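You operate a simulated robot arm through the tools that you are given. There is no shell and no other tool. Be economical: measure what you need, move in short steps, check, and stop when the job is done.

The job below is to be done with a simulated robot arm. You get a single attempt, and the scene is never put back.

TASK
Check the scale with the 100 g weight and trim it true.
Fine: cradle to the green mat, tare the empty pan first; turn the span dial till it reads 100 g; weight back. Set down upright: check weight.

The check looks at the end state, three seconds after you hand in, the way a careful person would. Anything else that was tipped, shoved, dropped, spilled or broken makes it a failure.

THE ROBOT
A 7-joint arm with a two-finger gripper on a trunk, on a base that drives. Base frame: it is fixed to the floor where the robot stands at the start and does not move with it; the origin is under the middle of the robot, x ahead of it, y to its left, z up. Readings come in m, rad, newtons and seconds.
With the tool pointing down near the work surface it reaches from about 0.3 to 0.74 m from the robot's upright axis, wherever it stands. Its first joint turns from -2.897 to 2.897 rad. Places, roughly: green mat [0.5, -0.2, 0.9]; top of the scale pan [0.5, 0.5, 0.9]. Payload 2.94 kg.
Tool frame: the origin (TCP) lies between the finger pads and is the grasp point; the fingertips stand 0.03 m ahead of it; z points along the fingers, y is the line along which they close. Largest opening 0.138 m; the body of the gripper starts 0.109 m behind the TCP.
Orientation is told as [roll, pitch, yaw] about the base's x, y, z axes, in that order, counted from this pose: with the fingers straight down and closing along the base's y, the tool's x points along the base's -x, its y along +y and its z along -z.

THE INTERFACE
- The arm moves only by the tool step_arm. Its argument "deltas" is a list of rows, each an object (a shift or turn left out is 0, a gripper value left out holds the last) with "dr": the turn, a rotation vector about the tool's x, y, z in degrees, a list of three; "offset": the shift along the tool's x, y, z in mm, a list of three; "gripper": the finger opening in mm, from 0 to 138. In form: [{"dr": [rx, ry, rz], "offset": [x, y, z], "gripper": gripper}, ...]. A call has 1 to 12 rows; each row is the pose to reach, as a shift and turn from the pose commanded when the call began, along the tool's axes at that moment. Each row takes 0.2 s and may step no farther than 0.05 m and 0.15 rad from the row before; otherwise, or with a gripper value out of range, the whole call is refused. A pose out of reach is approached as far as the arm can. The call stops where the force on the tool passes 40 N (or 10 N more than at its start, if that is more) or the arm is blocked; 0.2 s more then pass. The fingers move at their own pace and stop on an object; they squeeze with about 21 N. The grip force told is the motor's: it shows also when the fingers shut on nothing. Time passes only in rows, and 0.2 s behind the last, so rows that repeat a pose let the fingers close. The reply holds the time, the measured pose of the TCP, the force on the tool along the base axes, the opening and the grip force, in the units named above and with some noise, with the torque about the TCP (base axes, N m) and any sound that the robot's microphone picked up.
- Cameras (640 x 400 px; columns grow to the right, rows downward): "scene" is now at [-0.0073, 0.1061, 1.5626]; the picture's right is [-0.25, -0.97, 0.00], its down [-0.75, 0.20, -0.63] and it looks along [0.61, -0.16, -0.78] (base axes); focal length 274 px, centre (320, 200). "wrist" rides on the gripper at [0.071, 0.019, -0.146] in the tool frame; the picture's right is [-0.26, 0.97, 0.00], its down [-0.85, -0.23, -0.48] and it looks along [-0.46, -0.12, 0.88] (tool axes); focal length 280 px, centre (320, 200). There is no depth. A picture from a camera that has moved, and an enlarged one, comes with that camera's place and axes in the base frame and with its lens. The place of the scene camera against the robot may be out by one fixed shift of up to 0.012 m in any direction.
- capture(camera): a new picture of that camera. No time passes.
- move_column(by): slides the trunk up (or, below 0, down) by that many m; the arm and the scene camera ride with it, the base frame stays. It gives what a move gives, with no picture.
- drive_base(legs): drives the robot by 1 to 6 legs, each [ahead, left, turn to the left] in m, m and rad, along the robot's own axes; the way and the turn of a leg run together, so that a leg with both is an arc; at most 1.5 m and 3.142 rad a leg. The arm and the cameras ride along, it lands a little off, and it stops where it bumps. It gives what a move gives.
- aim_head(pan, tilt): turns the head with the scene camera to pan (to the left, within 1.501 rad either way) and tilt (down, from -0.506 to 1.204), counted from straight ahead of the robot. It gives what a move gives.
- enlarge(camera, box): a new picture of the part [left, top, right, bottom] of that camera's present view, enlarged. No time passes.
- sign_off(): hands the job in; it is judged then, once.

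Work in short steps. Places have to be worked out from the pictures, the camera data and where the tool is seen: move nearer, look again, correct. Check each grasp and each placing, and mend what went wrong. You have 120 turns and 82 pictures in all, those below and enlarged ones among them. Open the gripper and draw the arm clear of the work before you hand the job in, unless the task says otherwise; then end with one line.

The tools are called after "Emit:" as a command line: name --argument value ..., lists and objects as JSON in quotes. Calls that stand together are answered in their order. step_arm: Moves the arm, as the interface text tells. Its arguments: {"type":"object","properties":{"deltas":{"type":"array","items":{"type":"object","properties":{"dr":{"type":"array","items":{"type":"number"}},"offset":{"type":"array","items":{"type":"number"}},"gripper":{"type":"number"}}}}},"required":["deltas"]} The other tools are called the same way: move_column (by) slides the trunk up or down; drive_base (legs) drives the base; aim_head (pan, tilt) turns the head that bears the scene camera; capture (camera) takes a picture; enlarge (camera, box) takes an enlarged picture of a part of a camera's view; sign_off () hands the job in.

At the start:

```text
time: 0.0
eef_pos: [0.3551, 0.2471, 1.2229]
tcp_rot: [-0.001, 0.0, 0.0]
force: [0.1, -0.1, 0.8]
torque: [0.01, 0.03, 0.0]
grip_width: 0.1378
grasp_force: 0.1
trunk travel left (down, up): [-0.425, 0.029]
robot x, y, heading: [0.0021, -0.0028, 0.005]
head pan, tilt: [-0.257, 0.892]
```

scene: 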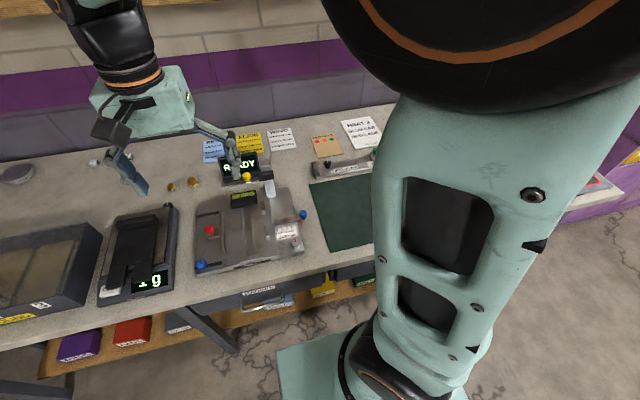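
wrist: 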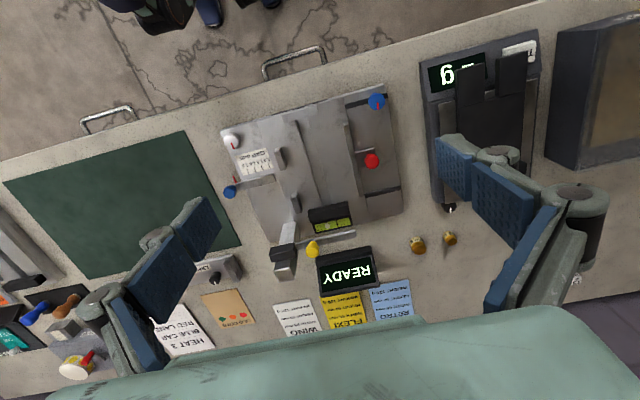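

The wrist picture shows the bench with the scale, a jig, a green mat and two brass weights. I enlarge the scale part and the area around it to find the cradle, dial and tare button.

Emit:
enlarge --camera "wrist" --box '[380, 20, 580, 280]'

Emit:
enlarge --camera "scene" --box '[0, 120, 320, 320]'

Emit:
enlarge --camera "wrist" --box '[200, 70, 480, 330]'

```text
1.54 times, centred on (480, 150) of wrist
camera zoom: at [0.2832, 0.2674, 1.3682], right [0.26, 0.97, 0.0], down [0.85, -0.23, 0.48], along [0.46, -0.12, -0.88], focal length 431 px, centre (74, 277)
```

zoom: 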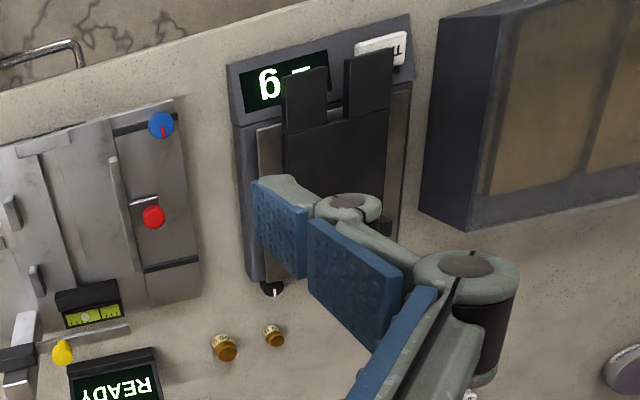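

```text
2.00 times, centred on (160, 220) of scene
camera zoom: at [-0.0073, 0.1061, 1.5626], right [-0.25, -0.97, 0.0], down [-0.75, 0.2, -0.63], along [0.61, -0.16, -0.78], focal length 548 px, centre (640, 160)
```

zoom: 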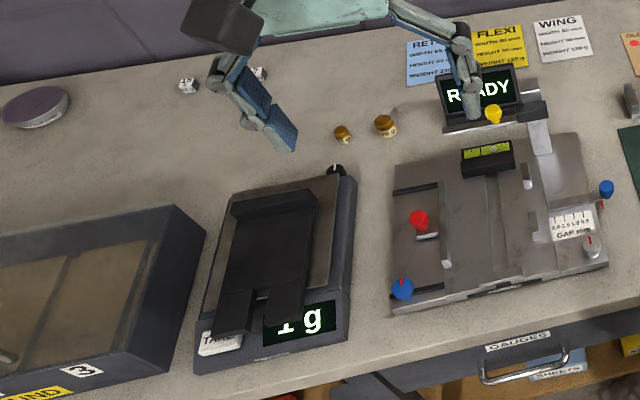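

```text
1.54 times, centred on (340, 200) of wrist
camera zoom: at [0.2832, 0.2674, 1.3682], right [0.26, 0.97, 0.0], down [0.85, -0.23, 0.48], along [0.46, -0.12, -0.88], focal length 431 px, centre (289, 200)
```

zoom: 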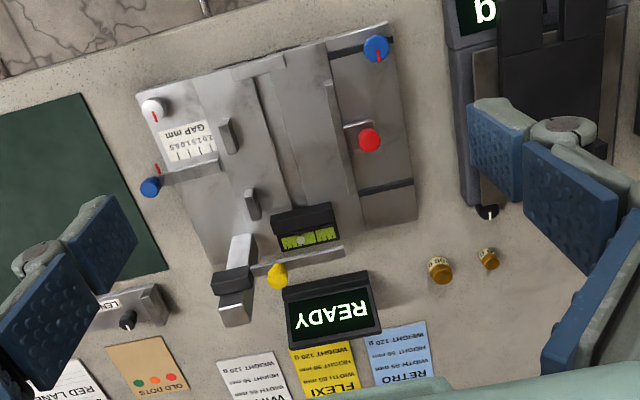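

The scale is ahead-left (dial knob at its back-right corner near [0.63, 0.45], TARE at front left, black cradle on the pan), and two brass weights stand behind it near x 0.71. Being nearer helps reach, so I drive left 0.3 m (the arm is high and clear) and look again.

Emit:
drive_base --legs '[[0, 0.28, 0]]'

Emit:
aim_head --pan 0.25 --tilt 0.85

Emit:
capture --camera "scene"

Emit:
capture --camera "wrist"

```text
time: 3.0
eef_pos: [0.3518, 0.524, 1.2235]
tcp_rot: [-0.001, 0.0, 0.007]
force: [-0.2, 0.0, 0.8]
torque: [-0.01, 0.0, 0.02]
grip_width: 0.138
grasp_force: 0.0
trunk travel left (down, up): [-0.425, 0.029]
robot x, y, heading: [-0.0022, 0.2748, 0.002]
head pan, tilt: [-0.257, 0.892]
```

```text
time: 3.9
eef_pos: [0.3521, 0.5225, 1.2204]
tcp_rot: [-0.005, 0.006, 0.005]
force: [-0.1, 0.2, 0.5]
torque: [0.0, 0.0, 0.01]
grip_width: 0.138
grasp_force: 0.0
trunk travel left (down, up): [-0.425, 0.029]
robot x, y, heading: [-0.0008, 0.2717, 0.009]
head pan, tilt: [0.25, 0.85]
```

```text
76 pictures are left
camera scene: at [-0.0037, 0.4072, 1.5676], right [0.11, -0.99, 0.0], down [-0.73, -0.08, -0.68], along [0.67, 0.07, -0.74], focal length 274 px, centre (320, 200)
```

scene: 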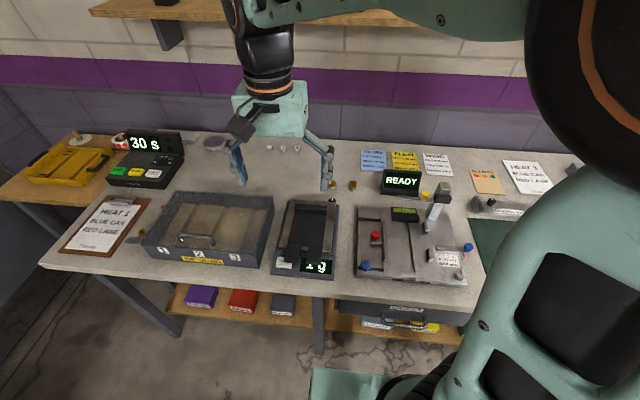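

```text
75 pictures are left
camera wrist: at [0.2818, 0.5433, 1.3657], right [0.26, 0.97, -0.01], down [0.85, -0.22, 0.47], along [0.46, -0.13, -0.88], focal length 280 px, centre (320, 200)
```

wrist: 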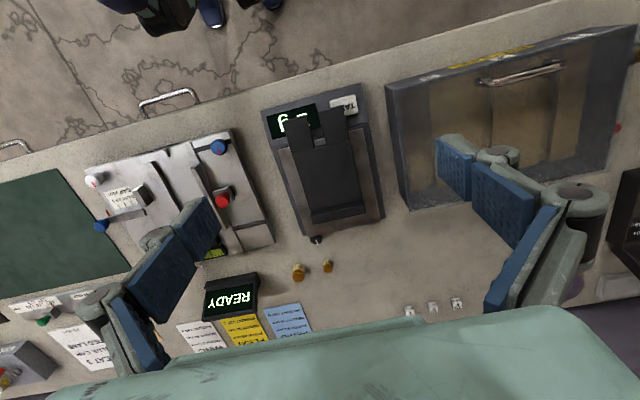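

Now the scale is clear between the fingers. I enlarge it, and the weights from both cameras to read labels.

Emit:
enlarge --camera "wrist" --box '[250, 70, 410, 290]'

Emit:
enlarge --camera "scene" --box '[260, 165, 380, 285]'

Emit:
enlarge --camera "scene" --box '[320, 170, 370, 210]'

```text
1.82 times, centred on (330, 180) of wrist
camera zoom: at [0.2818, 0.5433, 1.3657], right [0.26, 0.97, -0.01], down [0.85, -0.22, 0.47], along [0.46, -0.13, -0.88], focal length 510 px, centre (302, 236)
```

zoom: 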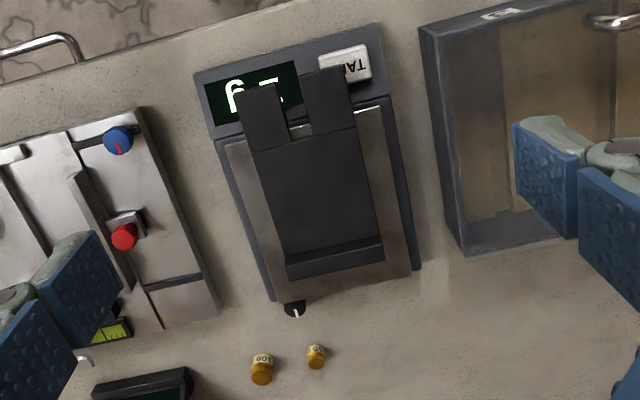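

```text
3.33 times, centred on (320, 225) of scene
camera zoom: at [-0.0037, 0.4072, 1.5676], right [0.11, -0.99, 0.0], down [-0.73, -0.08, -0.68], along [0.67, 0.07, -0.74], focal length 913 px, centre (320, 117)
```

zoom: 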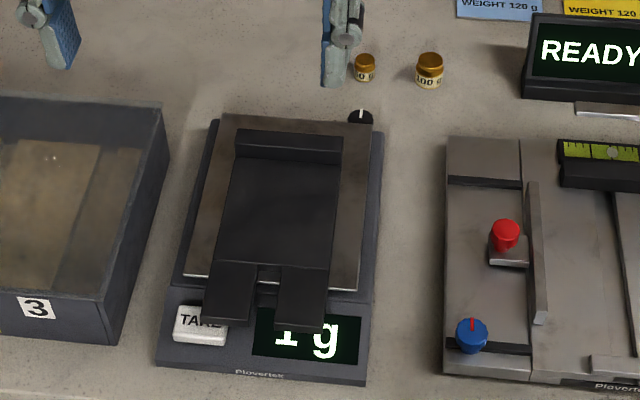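

```text
10.00 times, centred on (345, 190) of scene
camera zoom: at [-0.0037, 0.4072, 1.5676], right [0.11, -0.99, 0.0], down [-0.73, -0.08, -0.68], along [0.67, 0.07, -0.74], focal length 2739 px, centre (70, 300)
```

zoom: 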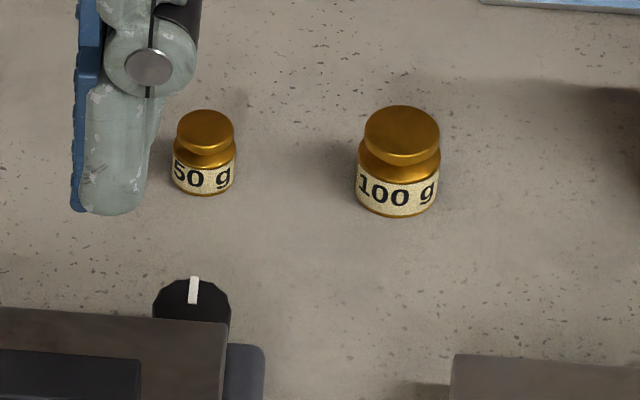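

The larger weight is the 100 g one (at about [0.71, 0.38]); the cradle is a black plate with a ridge and two prongs, about 0.10 m wide in y. I open over it and go lower for a better look at heights.

Emit:
step_arm --deltas '[{"offset": [-25, -6, 20], "gripper": 138}, {"offset": [-50, -12, 50]}, {"offset": [-70, -18, 90]}, {"offset": [-80, -20, 130]}]'

Emit:
capture --camera "wrist"

Emit:
capture --camera "scene"

```text
time: 4.9
eef_pos: [0.4371, 0.5043, 1.0938]
tcp_rot: [0.0, 0.0, 0.006]
force: [-0.6, 0.3, 0.3]
torque: [0.01, 0.02, 0.01]
grip_width: 0.138
grasp_force: 0.1
trunk travel left (down, up): [-0.425, 0.029]
robot x, y, heading: [-0.0036, 0.2732, 0.004]
head pan, tilt: [0.25, 0.85]
```

```text
71 pictures are left
camera wrist: at [0.366, 0.5234, 1.2383], right [0.26, 0.97, 0.0], down [0.85, -0.22, 0.48], along [0.46, -0.12, -0.88], focal length 280 px, centre (320, 200)
```

wrist: 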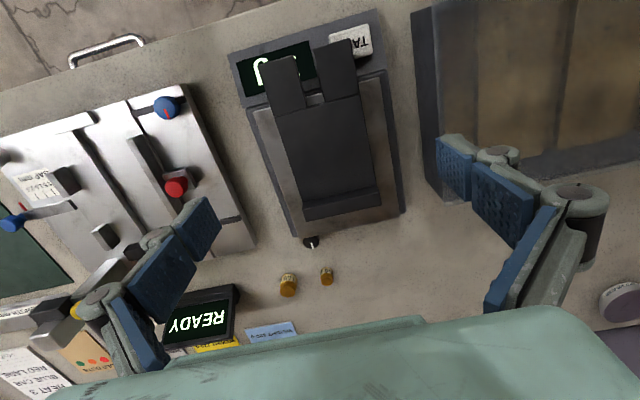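

```text
70 pictures are left
camera scene: at [-0.0063, 0.4187, 1.5658], right [0.25, -0.97, 0.0], down [-0.73, -0.19, -0.66], along [0.64, 0.17, -0.75], focal length 274 px, centre (320, 200)
```

scene: 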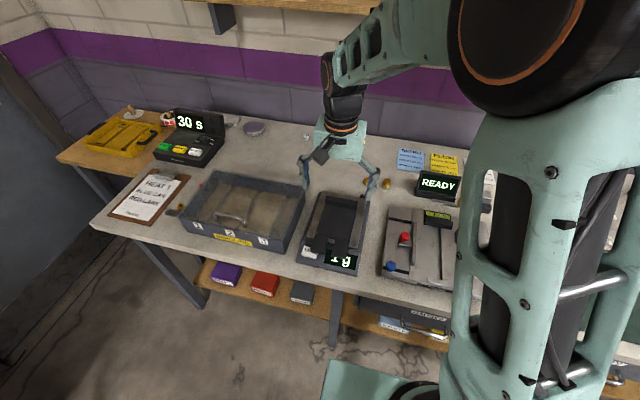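

A vertical move doesn't give heights, so I tilt the tool forward 40° in place to get a low front look at the scale, cradle, dial and weights.

Emit:
step_arm --deltas '[{"dr": [0, -8, 0]}, {"dr": [0, -16, 0]}, {"dr": [0, -24, 0]}, {"dr": [0, -32, 0]}, {"dr": [0, -40, 0]}]'

Emit:
capture --camera "wrist"

```text
time: 6.1
eef_pos: [0.432, 0.5014, 1.0945]
tcp_rot: [-0.003, -0.696, 0.01]
force: [0.0, 0.1, 0.9]
torque: [-0.02, 0.0, -0.01]
grip_width: 0.1382
grasp_force: 0.1
trunk travel left (down, up): [-0.425, 0.029]
robot x, y, heading: [-0.0046, 0.2728, 0.01]
head pan, tilt: [0.25, 0.85]
```

```text
69 pictures are left
camera wrist: at [0.2842, 0.5211, 1.1583], right [0.19, 0.97, 0.17], down [0.35, -0.23, 0.91], along [0.92, -0.12, -0.38], focal length 280 px, centre (320, 200)
```

wrist: 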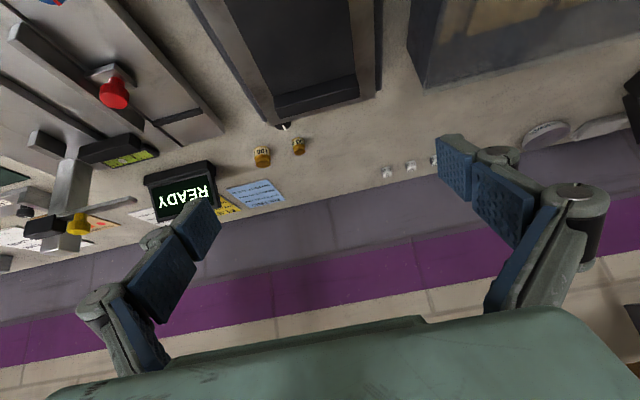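

Useful. I enlarge the ridge/dial/weights here for triangulation.

Emit:
enlarge --camera "wrist" --box '[210, 0, 400, 190]'

```text
2.11 times, centred on (305, 95) of wrist
camera zoom: at [0.2842, 0.5211, 1.1583], right [0.19, 0.97, 0.17], down [0.35, -0.23, 0.91], along [0.92, -0.12, -0.38], focal length 590 px, centre (352, 421)
```

zoom: 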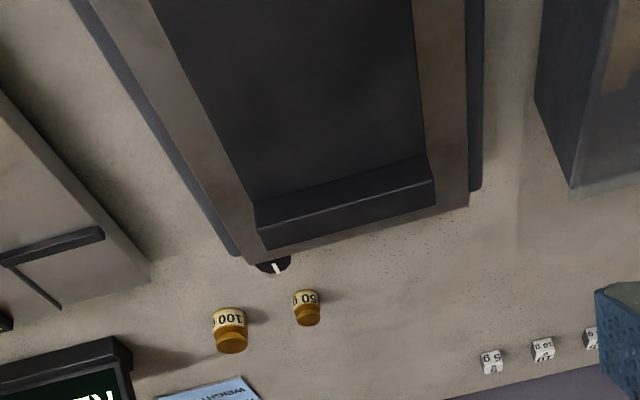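

Triangulation: ridge top far edge at x≈0.545, y 0.457–0.554, z≈0.938; 100 g weight centre ≈[0.707, 0.376, 0.875]; dial ≈[0.61, 0.445, 0.90]. I back off and lower to see the cradle's profile from the front.

Emit:
step_arm --deltas '[{"offset": [40, 0, 3]}, {"offset": [80, 0, 6]}, {"offset": [113, 0, 10]}]'

Emit:
capture --camera "wrist"

```text
time: 6.9
eef_pos: [0.3559, 0.5017, 1.0161]
tcp_rot: [0.001, -0.701, 0.007]
force: [0.6, 0.1, 0.0]
torque: [-0.01, 0.01, 0.0]
grip_width: 0.1379
grasp_force: 0.0
trunk travel left (down, up): [-0.425, 0.029]
robot x, y, heading: [-0.0005, 0.2751, 0.009]
head pan, tilt: [0.25, 0.85]
```

```text
67 pictures are left
camera wrist: at [0.2066, 0.5209, 1.08], right [0.19, 0.97, 0.17], down [0.35, -0.23, 0.91], along [0.92, -0.12, -0.38], focal length 280 px, centre (320, 200)
```

wrist: 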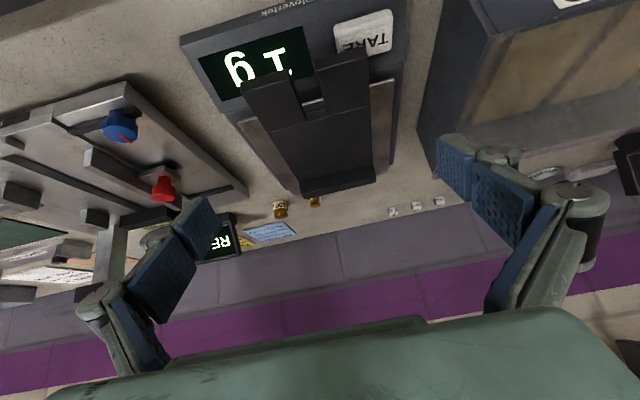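

Emit:
enlarge --camera "wrist" --box '[200, 0, 420, 220]'

```text
1.82 times, centred on (310, 110) of wrist
camera zoom: at [0.2066, 0.5209, 1.08], right [0.19, 0.97, 0.17], down [0.35, -0.23, 0.91], along [0.92, -0.12, -0.38], focal length 510 px, centre (338, 364)
```

zoom: 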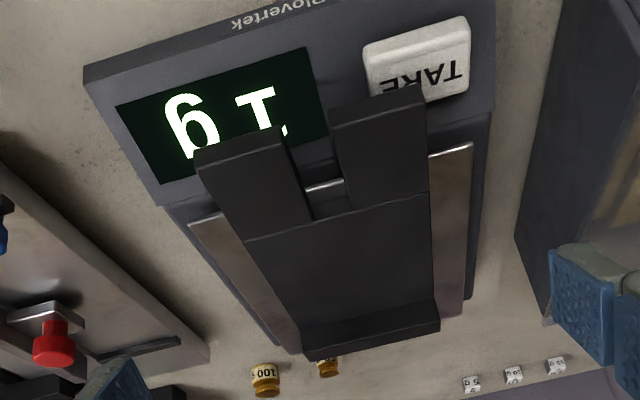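

The cradle plate is ~15 mm thick (pan top ≈0.893, plate top ≈0.908), centred at y≈0.506, x≈0.37–0.55. I straighten the tool above it at x 0.475.

Emit:
step_arm --deltas '[{"dr": [0, 8, 0], "offset": [-23, 1, 10], "gripper": 138}, {"dr": [0, 16, 0], "offset": [-46, 2, 20]}, {"dr": [0, 24, 0], "offset": [-69, 3, 30]}, {"dr": [0, 32, 0], "offset": [-92, 4, 40]}, {"dr": [0, 40.2, 0], "offset": [-113, 4, 50]}]'

Emit:
capture --camera "wrist"

```text
time: 8.1
eef_pos: [0.4738, 0.5096, 1.0473]
tcp_rot: [0.002, 0.008, 0.008]
force: [0.7, -0.5, -0.4]
torque: [0.03, 0.03, 0.03]
grip_width: 0.1377
grasp_force: 0.0
trunk travel left (down, up): [-0.425, 0.029]
robot x, y, heading: [0.0, 0.276, 0.005]
head pan, tilt: [0.25, 0.85]
```

```text
65 pictures are left
camera wrist: at [0.4035, 0.5289, 1.1938], right [0.26, 0.97, 0.0], down [0.85, -0.23, 0.47], along [0.45, -0.12, -0.88], focal length 280 px, centre (320, 200)
```

wrist: 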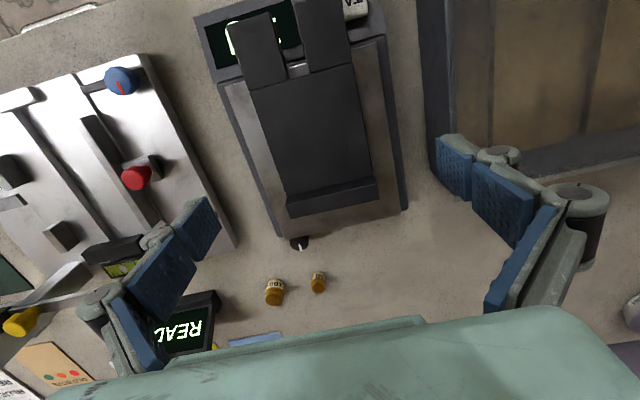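

The plate is square to the axes, y 0.455–0.557, so the tool is centred. I descend so the tips end just above the pan (TCP z≈0.929).

Emit:
step_arm --deltas '[{"offset": [0, -2, 40]}, {"offset": [0, -2, 75]}, {"offset": [0, -2, 100]}, {"offset": [0, -2, 112]}, {"offset": [0, -2, 118]}]'

Emit:
capture --camera "wrist"

Emit:
enlarge --camera "scene" --box '[280, 160, 400, 280]'

```text
time: 9.3
eef_pos: [0.4704, 0.5058, 0.9272]
tcp_rot: [-0.001, 0.004, 0.008]
force: [0.4, -0.7, 0.7]
torque: [0.0, -0.01, -0.02]
grip_width: 0.1379
grasp_force: 0.1
trunk travel left (down, up): [-0.425, 0.029]
robot x, y, heading: [0.0018, 0.2726, 0.007]
head pan, tilt: [0.25, 0.85]
```

```text
64 pictures are left
camera wrist: at [0.399, 0.5258, 1.0725], right [0.26, 0.97, 0.0], down [0.85, -0.22, 0.47], along [0.46, -0.12, -0.88], focal length 280 px, centre (320, 200)
```

wrist: 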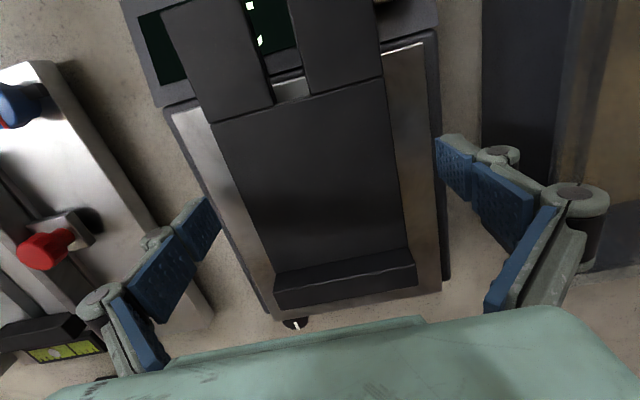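

```text
3.33 times, centred on (340, 220) of scene
camera zoom: at [-0.0069, 0.4186, 1.5658], right [0.25, -0.97, 0.0], down [-0.73, -0.19, -0.66], along [0.64, 0.17, -0.75], focal length 913 px, centre (253, 133)
```

zoom: 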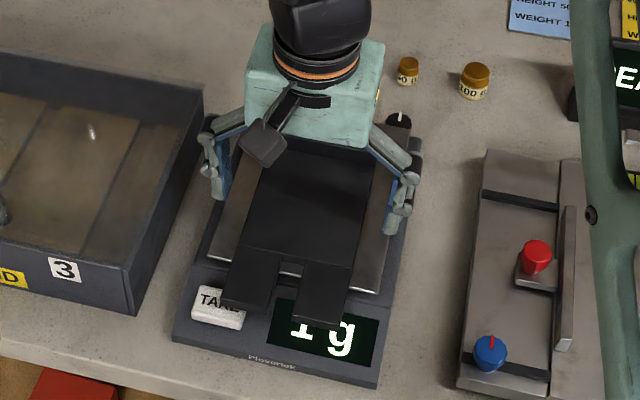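

No contact, tips flank the plate. I close on it.

Emit:
step_arm --deltas '[{"gripper": 80}, {"gripper": 80}, {"gripper": 80}, {"gripper": 80}]'

Emit:
capture --camera "wrist"

```text
time: 10.3
eef_pos: [0.4708, 0.5062, 0.9271]
tcp_rot: [0.0, 0.004, 0.008]
force: [0.0, -0.4, -0.2]
torque: [-0.05, 0.0, -0.03]
grip_width: 0.0992
grasp_force: 20.9
trunk travel left (down, up): [-0.425, 0.029]
robot x, y, heading: [-0.0015, 0.2716, 0.006]
head pan, tilt: [0.25, 0.85]
```

```text
62 pictures are left
camera wrist: at [0.399, 0.5256, 1.0727], right [0.26, 0.97, 0.0], down [0.85, -0.22, 0.47], along [0.46, -0.12, -0.88], focal length 280 px, centre (320, 200)
```

wrist: 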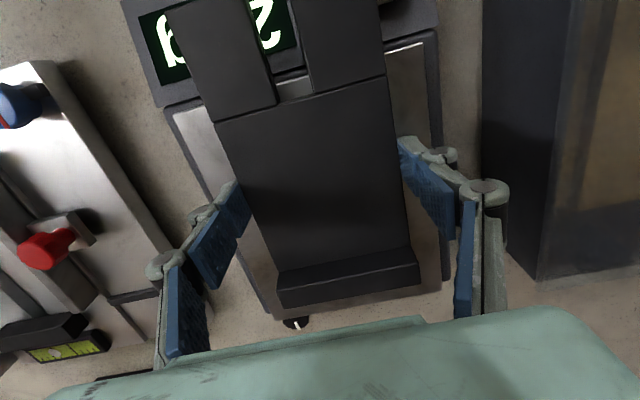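

The grip stopped at 99 mm with 21 N: the cradle is held. I lift straight up a little first and check.

Emit:
step_arm --deltas '[{"offset": [0, 0, -8]}, {"offset": [0, 0, -20]}, {"offset": [0, 0, -45]}, {"offset": [0, 0, -85]}, {"offset": [0, 0, -130]}, {"offset": [0, 0, -170]}]'

Emit:
capture --camera "wrist"

Emit:
capture --camera "scene"

```text
time: 11.7
eef_pos: [0.4706, 0.5075, 1.0996]
tcp_rot: [-0.001, 0.003, 0.007]
force: [0.0, -0.8, -0.6]
torque: [-0.03, -0.02, -0.03]
grip_width: 0.0802
grasp_force: 0.1
trunk travel left (down, up): [-0.425, 0.029]
robot x, y, heading: [-0.0038, 0.2725, 0.006]
head pan, tilt: [0.25, 0.85]
```

```text
61 pictures are left
camera wrist: at [0.3982, 0.5281, 1.2444], right [0.26, 0.97, 0.0], down [0.85, -0.22, 0.47], along [0.46, -0.12, -0.88], focal length 280 px, centre (320, 200)
```

wrist: 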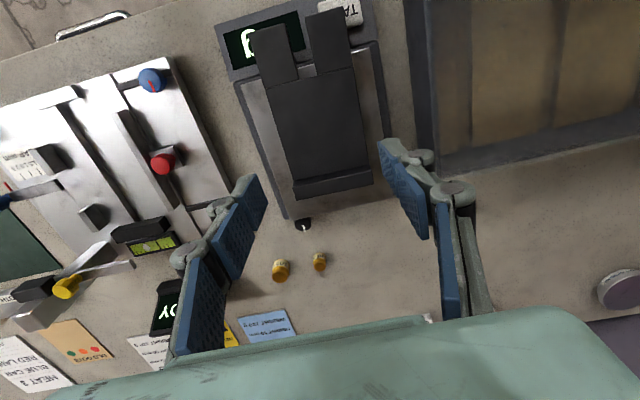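

```text
60 pictures are left
camera scene: at [-0.0074, 0.4184, 1.5657], right [0.25, -0.97, 0.0], down [-0.73, -0.19, -0.66], along [0.64, 0.17, -0.75], focal length 274 px, centre (320, 200)
```

scene: 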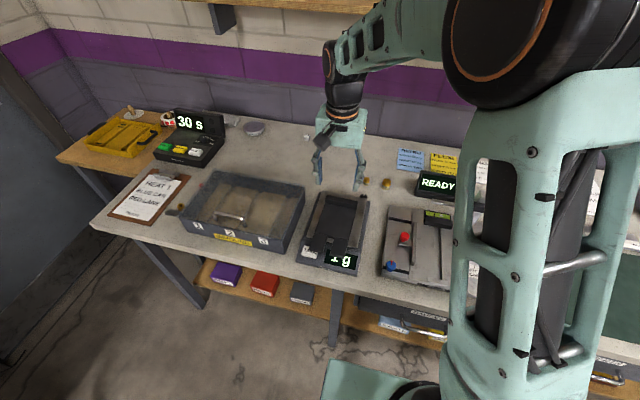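

The cradle slipped out (grip too shallow) and stayed on the pan, apparently unmoved. I reopen and come down at the ridge end (x≈0.535), where it is taller, and slightly lower.

Emit:
step_arm --deltas '[{"offset": [-32, -1, 0], "gripper": 138}, {"offset": [-64, -1, 0]}, {"offset": [-64, -1, 20]}, {"offset": [-64, -1, 60]}, {"offset": [-64, -1, 100]}, {"offset": [-64, -1, 135]}, {"offset": [-64, -1, 160]}, {"offset": [-64, -1, 174]}]'

Emit:
capture --camera "wrist"

```text
time: 13.5
eef_pos: [0.5338, 0.5043, 0.9234]
tcp_rot: [0.0, 0.003, 0.006]
force: [0.1, 0.3, 0.0]
torque: [-0.02, -0.04, 0.02]
grip_width: 0.1381
grasp_force: 0.2
trunk travel left (down, up): [-0.425, 0.029]
robot x, y, heading: [-0.0026, 0.2763, 0.011]
head pan, tilt: [0.25, 0.85]
```

```text
59 pictures are left
camera wrist: at [0.4622, 0.5244, 1.0694], right [0.26, 0.97, 0.0], down [0.85, -0.23, 0.47], along [0.46, -0.12, -0.88], focal length 280 px, centre (320, 200)
```

wrist: 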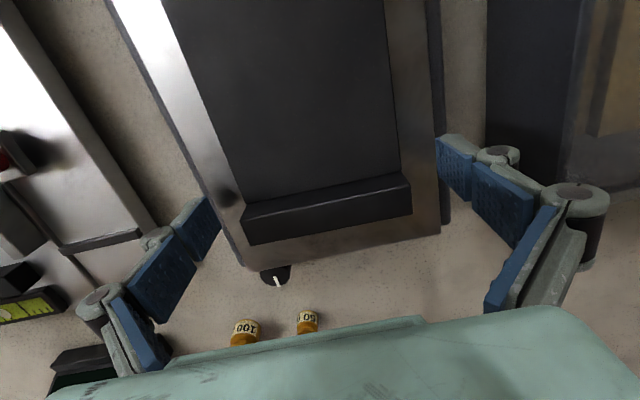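

No contact yet; the ridge is a few mm further. I shift 6 mm forward, 2 mm down, and close fully.

Emit:
step_arm --deltas '[{"offset": [-6, 1, 0]}, {"offset": [-6, 1, 2]}]'

Emit:
step_arm --deltas '[{"gripper": 60}, {"gripper": 60}, {"gripper": 60}, {"gripper": 60}, {"gripper": 60}]'

Emit:
step_arm --deltas '[{"offset": [0, 0, -4]}, {"offset": [0, 0, -10]}, {"offset": [0, 0, -20]}]'

Emit:
capture --camera "wrist"

```text
time: 14.1
eef_pos: [0.5388, 0.5065, 0.9231]
tcp_rot: [0.001, 0.004, 0.006]
force: [0.6, 0.0, 0.0]
torque: [0.02, -0.01, 0.0]
grip_width: 0.1383
grasp_force: 0.1
trunk travel left (down, up): [-0.425, 0.029]
robot x, y, heading: [0.002, 0.2761, 0.008]
head pan, tilt: [0.25, 0.85]
```

```text
time: 15.3
eef_pos: [0.5398, 0.5057, 0.9228]
tcp_rot: [0.0, 0.003, 0.005]
force: [0.1, 0.6, 0.5]
torque: [-0.01, -0.05, -0.04]
grip_width: 0.0994
grasp_force: 21.2
trunk travel left (down, up): [-0.425, 0.029]
robot x, y, heading: [-0.0002, 0.2765, 0.011]
head pan, tilt: [0.25, 0.85]
```

```text
time: 16.1
eef_pos: [0.5404, 0.5075, 0.9439]
tcp_rot: [-0.001, 0.003, 0.007]
force: [-0.5, -0.2, -1.2]
torque: [-0.01, -0.04, 0.01]
grip_width: 0.0994
grasp_force: 20.7
trunk travel left (down, up): [-0.425, 0.029]
robot x, y, heading: [-0.0019, 0.2729, 0.005]
head pan, tilt: [0.25, 0.85]
```

```text
58 pictures are left
camera wrist: at [0.4695, 0.5269, 1.089], right [0.26, 0.97, 0.0], down [0.85, -0.22, 0.47], along [0.46, -0.12, -0.88], focal length 280 px, centre (320, 200)
```

wrist: 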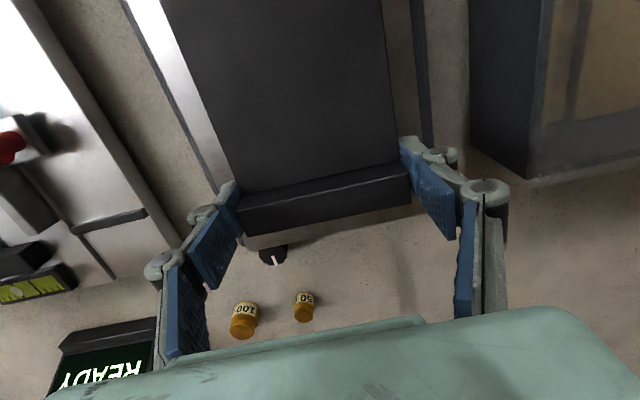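

The cradle rises with the gripper (~1 N load). I lift on to travel height and check.

Emit:
step_arm --deltas '[{"offset": [0, 0, -20]}, {"offset": [0, 0, -50]}, {"offset": [0, 0, -85]}, {"offset": [0, 0, -120]}, {"offset": [10, 0, -160]}, {"offset": [20, 0, -190]}]'

Emit:
capture --camera "wrist"

Emit:
capture --camera "scene"

```text
time: 17.5
eef_pos: [0.5223, 0.5101, 1.1294]
tcp_rot: [-0.001, 0.004, 0.006]
force: [-0.8, 0.2, -1.0]
torque: [0.0, -0.02, -0.01]
grip_width: 0.0995
grasp_force: 20.5
trunk travel left (down, up): [-0.425, 0.029]
robot x, y, heading: [0.0003, 0.275, 0.011]
head pan, tilt: [0.25, 0.85]
```

```text
57 pictures are left
camera wrist: at [0.4509, 0.5291, 1.2749], right [0.26, 0.97, 0.0], down [0.85, -0.22, 0.47], along [0.46, -0.12, -0.88], focal length 280 px, centre (320, 200)
```

wrist: 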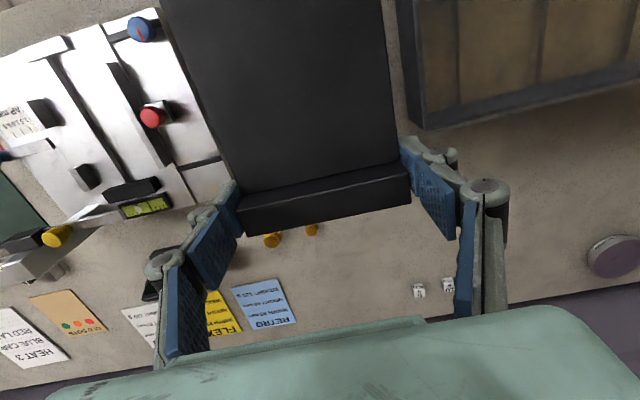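

```text
56 pictures are left
camera scene: at [-0.0074, 0.4184, 1.5657], right [0.25, -0.97, 0.0], down [-0.73, -0.19, -0.66], along [0.64, 0.17, -0.75], focal length 274 px, centre (320, 200)
```

scene: 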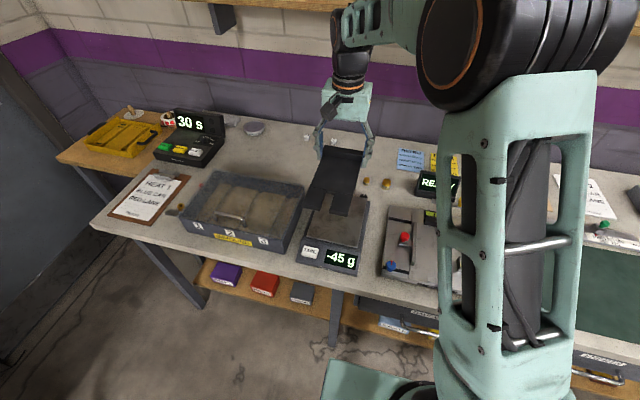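

Held level, and the scale now reads −45 g. I carry it at this height across toward the mat (target y≈−0.11).

Emit:
step_arm --deltas '[{"offset": [0, -25, -10]}, {"offset": [0, -65, -20]}, {"offset": [0, -110, -20]}, {"offset": [0, -155, -20]}, {"offset": [0, -200, -20]}, {"offset": [0, -245, -20]}, {"offset": [0, -290, -20]}, {"offset": [0, -330, -20]}]'

Emit:
step_arm --deltas '[{"offset": [-3, -45, 0]}, {"offset": [-8, -90, 0]}, {"offset": [-12, -135, 0]}, {"offset": [-18, -180, 0]}, {"offset": [-24, -225, 0]}, {"offset": [-28, -260, 0]}, {"offset": [-30, -285, 0]}]'

Emit:
capture --camera "wrist"

```text
time: 19.3
eef_pos: [0.5261, 0.1748, 1.153]
tcp_rot: [0.0, 0.006, 0.007]
force: [0.1, 0.2, -0.7]
torque: [-0.02, -0.03, 0.0]
grip_width: 0.1
grasp_force: 21.0
trunk travel left (down, up): [-0.425, 0.029]
robot x, y, heading: [-0.007, 0.2737, 0.008]
head pan, tilt: [0.25, 0.85]
```

```text
time: 20.9
eef_pos: [0.556, -0.1065, 1.1515]
tcp_rot: [0.0, 0.003, 0.005]
force: [0.0, 1.0, -0.6]
torque: [0.01, -0.02, 0.02]
grip_width: 0.0998
grasp_force: 21.3
trunk travel left (down, up): [-0.425, 0.029]
robot x, y, heading: [-0.0007, 0.2722, 0.008]
head pan, tilt: [0.25, 0.85]
```

```text
55 pictures are left
camera wrist: at [0.4843, -0.0881, 1.297], right [0.26, 0.97, 0.0], down [0.85, -0.23, 0.47], along [0.46, -0.12, -0.88], focal length 280 px, centre (320, 200)
```

wrist: 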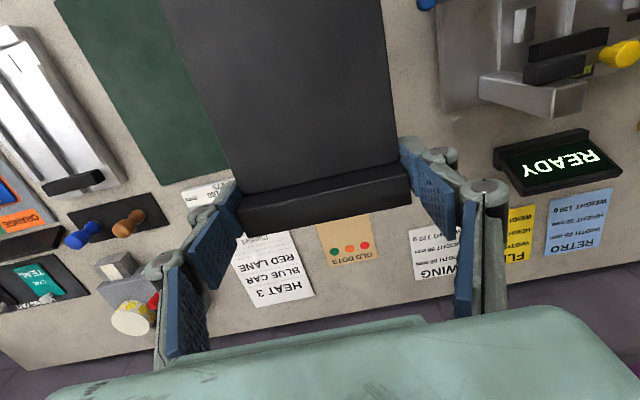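

The mat spans roughly x 0.345–0.608, y −0.42 to −0.005. I shift a little further onto it (y≈−0.14, x≈0.546) and descend to well above contact.

Emit:
step_arm --deltas '[{"offset": [10, -33, 0]}, {"offset": [10, -33, 45]}, {"offset": [10, -33, 90]}, {"offset": [10, -33, 135]}, {"offset": [10, -33, 175]}, {"offset": [10, -33, 210]}, {"offset": [10, -33, 230]}]'

Emit:
capture --camera "wrist"

Emit:
aim_head --pan -0.6 --tilt 0.85

Emit:
capture --camera "scene"

```text
time: 22.5
eef_pos: [0.5471, -0.14, 0.9219]
tcp_rot: [0.002, 0.003, 0.007]
force: [0.9, 0.0, -1.1]
torque: [0.02, -0.02, 0.0]
grip_width: 0.0997
grasp_force: 20.9
trunk travel left (down, up): [-0.425, 0.029]
robot x, y, heading: [-0.0045, 0.2764, 0.006]
head pan, tilt: [0.25, 0.85]
```

```text
54 pictures are left
camera wrist: at [0.4753, -0.1213, 1.0673], right [0.26, 0.97, 0.0], down [0.85, -0.23, 0.47], along [0.46, -0.12, -0.88], focal length 280 px, centre (320, 200)
```

wrist: 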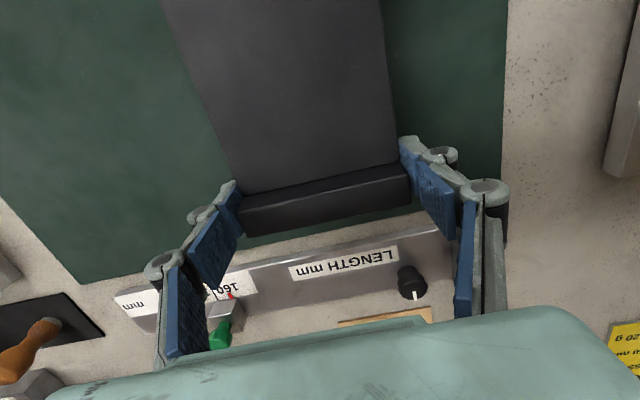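

```text
time: 23.7
eef_pos: [0.5456, -0.1406, 0.9237]
tcp_rot: [0.0, 0.005, 0.008]
force: [-0.5, 0.8, -0.3]
torque: [-0.01, -0.03, 0.0]
grip_width: 0.0995
grasp_force: 20.8
trunk travel left (down, up): [-0.425, 0.029]
robot x, y, heading: [-0.0006, 0.2734, 0.008]
head pan, tilt: [-0.6, 0.85]
```

```text
53 pictures are left
camera scene: at [-0.0177, 0.355, 1.5658], right [-0.56, -0.83, 0.0], down [-0.62, 0.42, -0.66], along [0.55, -0.37, -0.75], focal length 274 px, centre (320, 200)
```

scene: 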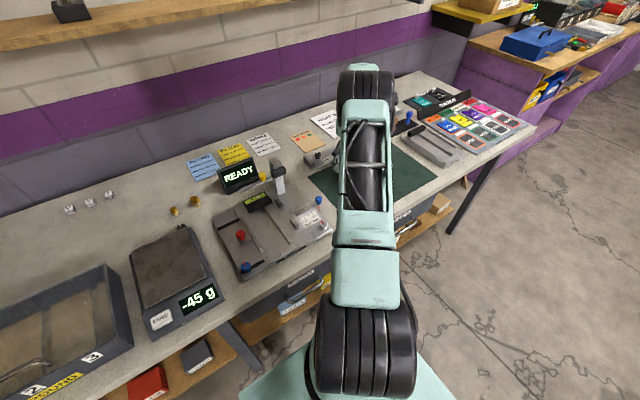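

Cradle is over the mat, clear of the length gauge behind. I lower slowly to contact.

Emit:
step_arm --deltas '[{"offset": [0, 0, 8]}, {"offset": [0, 0, 16]}, {"offset": [0, 0, 20]}, {"offset": [0, 0, 22]}]'

Emit:
step_arm --deltas '[{"offset": [0, 0, 2]}, {"offset": [0, 0, 4]}, {"offset": [0, 0, 4]}]'

```text
time: 24.7
eef_pos: [0.545, -0.1399, 0.9]
tcp_rot: [0.0, 0.004, 0.008]
force: [0.3, -0.2, -0.4]
torque: [-0.01, 0.0, 0.02]
grip_width: 0.0996
grasp_force: 20.8
trunk travel left (down, up): [-0.425, 0.029]
robot x, y, heading: [-0.0002, 0.2744, 0.004]
head pan, tilt: [-0.6, 0.85]
```

```text
time: 25.5
eef_pos: [0.5443, -0.1415, 0.8963]
tcp_rot: [0.001, 0.004, 0.008]
force: [-0.5, -0.8, -0.5]
torque: [0.02, -0.06, 0.04]
grip_width: 0.0995
grasp_force: 21.0
trunk travel left (down, up): [-0.425, 0.029]
robot x, y, heading: [-0.002, 0.2716, 0.013]
head pan, tilt: [-0.6, 0.85]
```

Emit:
step_arm --deltas '[{"offset": [0, 0, 2]}, {"offset": [0, 0, 3]}, {"offset": [0, 0, 3]}]'

Emit:
capture --camera "wrist"

```text
time: 26.3
eef_pos: [0.5443, -0.1403, 0.8943]
tcp_rot: [-0.001, 0.003, 0.006]
force: [-0.4, 0.8, -1.1]
torque: [0.0, -0.11, -0.03]
grip_width: 0.0995
grasp_force: 21.3
trunk travel left (down, up): [-0.425, 0.029]
robot x, y, heading: [0.0012, 0.2736, 0.006]
head pan, tilt: [-0.6, 0.85]
```

```text
52 pictures are left
camera wrist: at [0.4728, -0.1211, 1.0391], right [0.26, 0.97, 0.0], down [0.85, -0.22, 0.47], along [0.46, -0.12, -0.88], focal length 280 px, centre (320, 200)
```

wrist: 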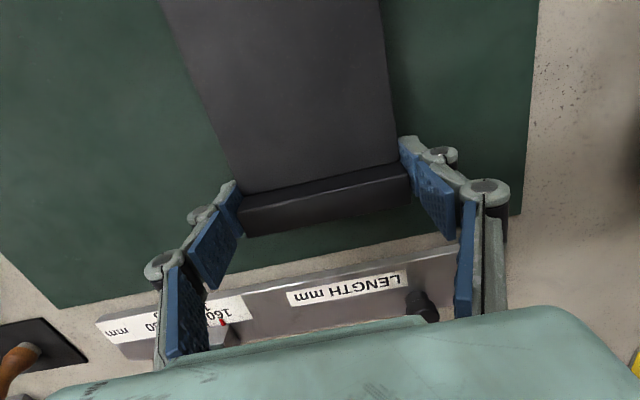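

Emit:
step_arm --deltas '[{"offset": [0, 0, 1.5]}, {"offset": [0, 0, 3]}, {"offset": [0, 0, 3]}]'

```text
time: 27.1
eef_pos: [0.5456, -0.1411, 0.8916]
tcp_rot: [-0.001, 0.004, 0.008]
force: [0.9, -0.3, -0.5]
torque: [0.0, -0.05, 0.03]
grip_width: 0.0994
grasp_force: 21.2
trunk travel left (down, up): [-0.425, 0.029]
robot x, y, heading: [-0.0053, 0.2736, 0.01]
head pan, tilt: [-0.6, 0.85]
```

No firm contact yet; continuing down in small steps.

Emit:
step_arm --deltas '[{"offset": [0, 0, 1.5]}, {"offset": [0, 0, 3]}, {"offset": [0, 0, 3]}]'

Emit:
step_arm --deltas '[{"offset": [0, 0, 1.5]}, {"offset": [0, 0, 2]}, {"offset": [0, 0, 2]}]'

```text
time: 27.9
eef_pos: [0.5445, -0.1403, 0.888]
tcp_rot: [0.0, 0.004, 0.005]
force: [0.8, 0.2, 0.1]
torque: [0.01, 0.0, -0.02]
grip_width: 0.0995
grasp_force: 20.5
trunk travel left (down, up): [-0.425, 0.029]
robot x, y, heading: [-0.0027, 0.2754, 0.008]
head pan, tilt: [-0.6, 0.85]
```

```text
time: 28.7
eef_pos: [0.5437, -0.1421, 0.8859]
tcp_rot: [0.0, 0.004, 0.005]
force: [-0.2, -0.1, -1.0]
torque: [0.01, -0.01, -0.03]
grip_width: 0.0996
grasp_force: 21.2
trunk travel left (down, up): [-0.425, 0.029]
robot x, y, heading: [-0.004, 0.276, 0.009]
head pan, tilt: [-0.6, 0.85]
```

Emit:
step_arm --deltas '[{"offset": [0, 0, 1.5]}, {"offset": [0, 0, 3]}, {"offset": [0, 0, 3]}]'

Emit:
step_arm --deltas '[{"offset": [0, 0, 1.5]}, {"offset": [0, 0, 3]}, {"offset": [0, 0, 3]}]'

Emit:
capture --camera "wrist"

```text
time: 29.5
eef_pos: [0.5452, -0.1412, 0.8866]
tcp_rot: [-0.001, 0.001, 0.008]
force: [-3.2, 0.5, 16.0]
torque: [0.88, 0.36, 0.11]
grip_width: 0.0993
grasp_force: 21.4
trunk travel left (down, up): [-0.425, 0.029]
robot x, y, heading: [-0.0009, 0.2763, 0.01]
head pan, tilt: [-0.6, 0.85]
```

```text
time: 30.3
eef_pos: [0.5436, -0.141, 0.8853]
tcp_rot: [-0.005, -0.004, 0.008]
force: [-0.9, -2.9, 31.9]
torque: [1.52, 0.23, 0.08]
grip_width: 0.1002
grasp_force: 21.0
trunk travel left (down, up): [-0.425, 0.029]
robot x, y, heading: [-0.0009, 0.2731, 0.005]
head pan, tilt: [-0.6, 0.85]
```

```text
51 pictures are left
camera wrist: at [0.4722, -0.1208, 1.0299], right [0.26, 0.97, 0.0], down [0.85, -0.22, 0.48], along [0.46, -0.13, -0.88], focal length 280 px, centre (320, 200)
```

wrist: 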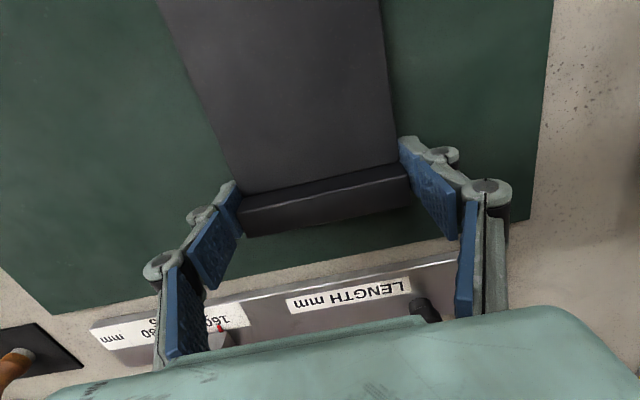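

Firm contact: mat reached at TCP z≈0.886. I relieve the pressure, then open.

Emit:
step_arm --deltas '[{"offset": [0, 0, -3]}, {"offset": [0, 0, -5.5]}, {"offset": [0, 0, -5.5]}]'

Emit:
step_arm --deltas '[{"gripper": 104}, {"gripper": 112}, {"gripper": 138}, {"gripper": 138}, {"gripper": 138}]'

Emit:
capture --camera "wrist"

```text
time: 31.1
eef_pos: [0.544, -0.1407, 0.8852]
tcp_rot: [-0.002, 0.002, 0.007]
force: [6.4, -4.7, 12.5]
torque: [0.2, -0.21, -0.3]
grip_width: 0.0996
grasp_force: 21.0
trunk travel left (down, up): [-0.425, 0.029]
robot x, y, heading: [-0.0028, 0.2701, 0.009]
head pan, tilt: [-0.6, 0.85]
```

```text
time: 32.3
eef_pos: [0.5448, -0.1411, 0.8848]
tcp_rot: [0.0, 0.005, 0.007]
force: [0.3, -0.5, -0.4]
torque: [0.0, -0.03, 0.04]
grip_width: 0.1381
grasp_force: 0.0
trunk travel left (down, up): [-0.425, 0.029]
robot x, y, heading: [-0.0005, 0.2742, 0.004]
head pan, tilt: [-0.6, 0.85]
```

```text
50 pictures are left
camera wrist: at [0.4733, -0.1216, 1.0308], right [0.26, 0.97, 0.0], down [0.85, -0.22, 0.47], along [0.46, -0.12, -0.88], focal length 280 px, centre (320, 200)
```

wrist: 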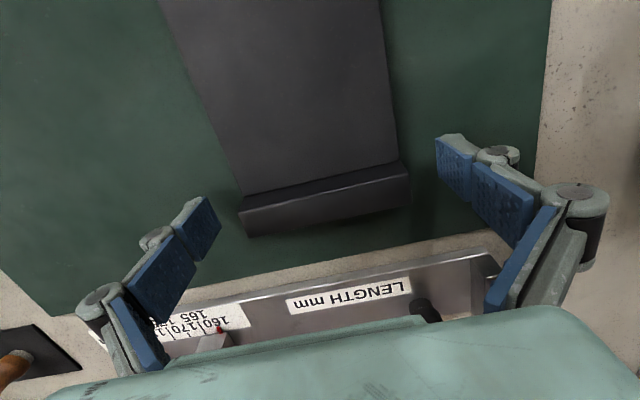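

Released, cradle flat on the mat. I raise straight up and start back toward the scale.

Emit:
step_arm --deltas '[{"offset": [0, 0, -20]}, {"offset": [0, 0, -60]}, {"offset": [0, 0, -105]}, {"offset": [0, 0, -150]}, {"offset": [0, 0, -195]}, {"offset": [0, 0, -240]}, {"offset": [0, 0, -270]}]'

Emit:
capture --camera "wrist"

Emit:
step_arm --deltas '[{"offset": [0, 25, 0], "gripper": 20}, {"offset": [10, 70, 0]}, {"offset": [20, 115, 0]}, {"offset": [30, 160, 0]}, {"offset": [40, 205, 0]}, {"offset": [50, 250, 0]}, {"offset": [60, 295, 0]}, {"offset": [75, 340, 0]}, {"offset": [90, 385, 0]}, {"offset": [105, 430, 0]}, {"offset": [120, 475, 0]}, {"offset": [135, 520, 0]}]'

```text
time: 33.9
eef_pos: [0.545, -0.1447, 1.1549]
tcp_rot: [0.001, 0.005, 0.007]
force: [0.1, -0.5, -0.1]
torque: [-0.01, -0.03, 0.01]
grip_width: 0.1381
grasp_force: 0.1
trunk travel left (down, up): [-0.425, 0.029]
robot x, y, heading: [-0.0049, 0.2726, 0.009]
head pan, tilt: [-0.6, 0.85]
```

```text
49 pictures are left
camera wrist: at [0.4738, -0.1246, 1.3001], right [0.26, 0.97, 0.0], down [0.85, -0.23, 0.47], along [0.46, -0.12, -0.88], focal length 280 px, centre (320, 200)
```

wrist: 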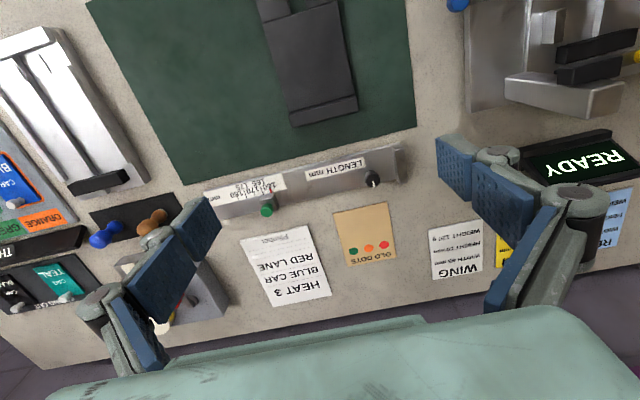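

```text
time: 36.5
eef_pos: [0.4086, 0.3788, 1.1549]
tcp_rot: [-0.001, 0.002, 0.006]
force: [-1.2, 0.4, -0.3]
torque: [-0.01, -0.01, 0.04]
grip_width: 0.02
grasp_force: 0.0
trunk travel left (down, up): [-0.425, 0.029]
robot x, y, heading: [-0.0018, 0.2752, 0.008]
head pan, tilt: [-0.6, 0.85]
```

The cradle lies well on the mat. TARE is at about [0.374, 0.557, 0.877]; I close the fingers and move above it.

Emit:
step_arm --deltas '[{"offset": [9, 45, 0], "gripper": 0}, {"offset": [18, 90, 10]}, {"offset": [27, 135, 30]}, {"offset": [35, 178, 50]}, {"offset": [35, 178, 95]}, {"offset": [35, 178, 140]}, {"offset": [35, 178, 185]}, {"offset": [35, 178, 205]}]'

Emit:
capture --camera "wrist"

Emit:
aim_head --pan 0.25 --tilt 0.85

Emit:
enlarge --camera "scene" --box '[260, 180, 380, 280]'

```text
time: 38.3
eef_pos: [0.3698, 0.5579, 0.9517]
tcp_rot: [-0.001, 0.005, 0.006]
force: [-0.1, -0.9, 0.3]
torque: [0.0, 0.01, -0.01]
grip_width: 0.0
grasp_force: 20.7
trunk travel left (down, up): [-0.425, 0.029]
robot x, y, heading: [-0.004, 0.2758, 0.007]
head pan, tilt: [-0.6, 0.85]
```

```text
48 pictures are left
camera wrist: at [0.2989, 0.5775, 1.0966], right [0.26, 0.97, 0.0], down [0.85, -0.22, 0.47], along [0.46, -0.12, -0.88], focal length 280 px, centre (320, 200)
```

wrist: 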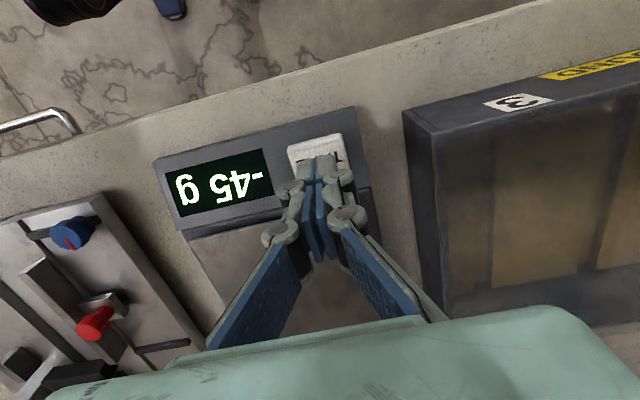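

```text
time: 39.5
eef_pos: [0.3701, 0.557, 0.9511]
tcp_rot: [0.0, 0.003, 0.007]
force: [0.8, 0.1, -0.4]
torque: [-0.01, 0.02, 0.04]
grip_width: 0.0
grasp_force: 20.9
trunk travel left (down, up): [-0.425, 0.029]
robot x, y, heading: [-0.0, 0.278, 0.006]
head pan, tilt: [0.25, 0.85]
```

```text
4.00 times, centred on (320, 230) of scene
camera zoom: at [-0.0069, 0.4185, 1.5658], right [0.25, -0.97, 0.0], down [-0.73, -0.19, -0.66], along [0.64, 0.17, -0.75], focal length 1096 px, centre (320, 80)
```

zoom: 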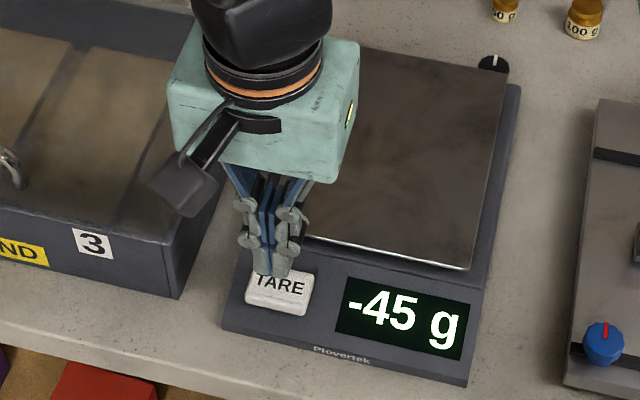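

The closed tips are right above TARE. I descend and press gently.

Emit:
step_arm --deltas '[{"offset": [3, 1, 15]}, {"offset": [3, 1, 28]}, {"offset": [3, 1, 34]}, {"offset": [3, 1, 36]}]'

Emit:
step_arm --deltas '[{"offset": [0, 0, 2]}, {"offset": [0, 0, 4]}, {"offset": [0, 0, 6]}]'

```text
time: 40.5
eef_pos: [0.367, 0.557, 0.9171]
tcp_rot: [-0.001, 0.003, 0.008]
force: [-0.3, 1.1, 1.7]
torque: [0.01, -0.03, 0.02]
grip_width: 0.006
grasp_force: 27.6
trunk travel left (down, up): [-0.425, 0.029]
robot x, y, heading: [-0.001, 0.2737, 0.002]
head pan, tilt: [0.25, 0.85]
heard: click
```

```text
time: 41.3
eef_pos: [0.3677, 0.5566, 0.9118]
tcp_rot: [0.002, 0.0, 0.007]
force: [0.6, 0.2, 17.9]
torque: [-0.04, -0.05, -0.04]
grip_width: 0.0061
grasp_force: 28.5
trunk travel left (down, up): [-0.425, 0.029]
robot x, y, heading: [-0.0006, 0.2715, 0.004]
head pan, tilt: [0.25, 0.85]
```

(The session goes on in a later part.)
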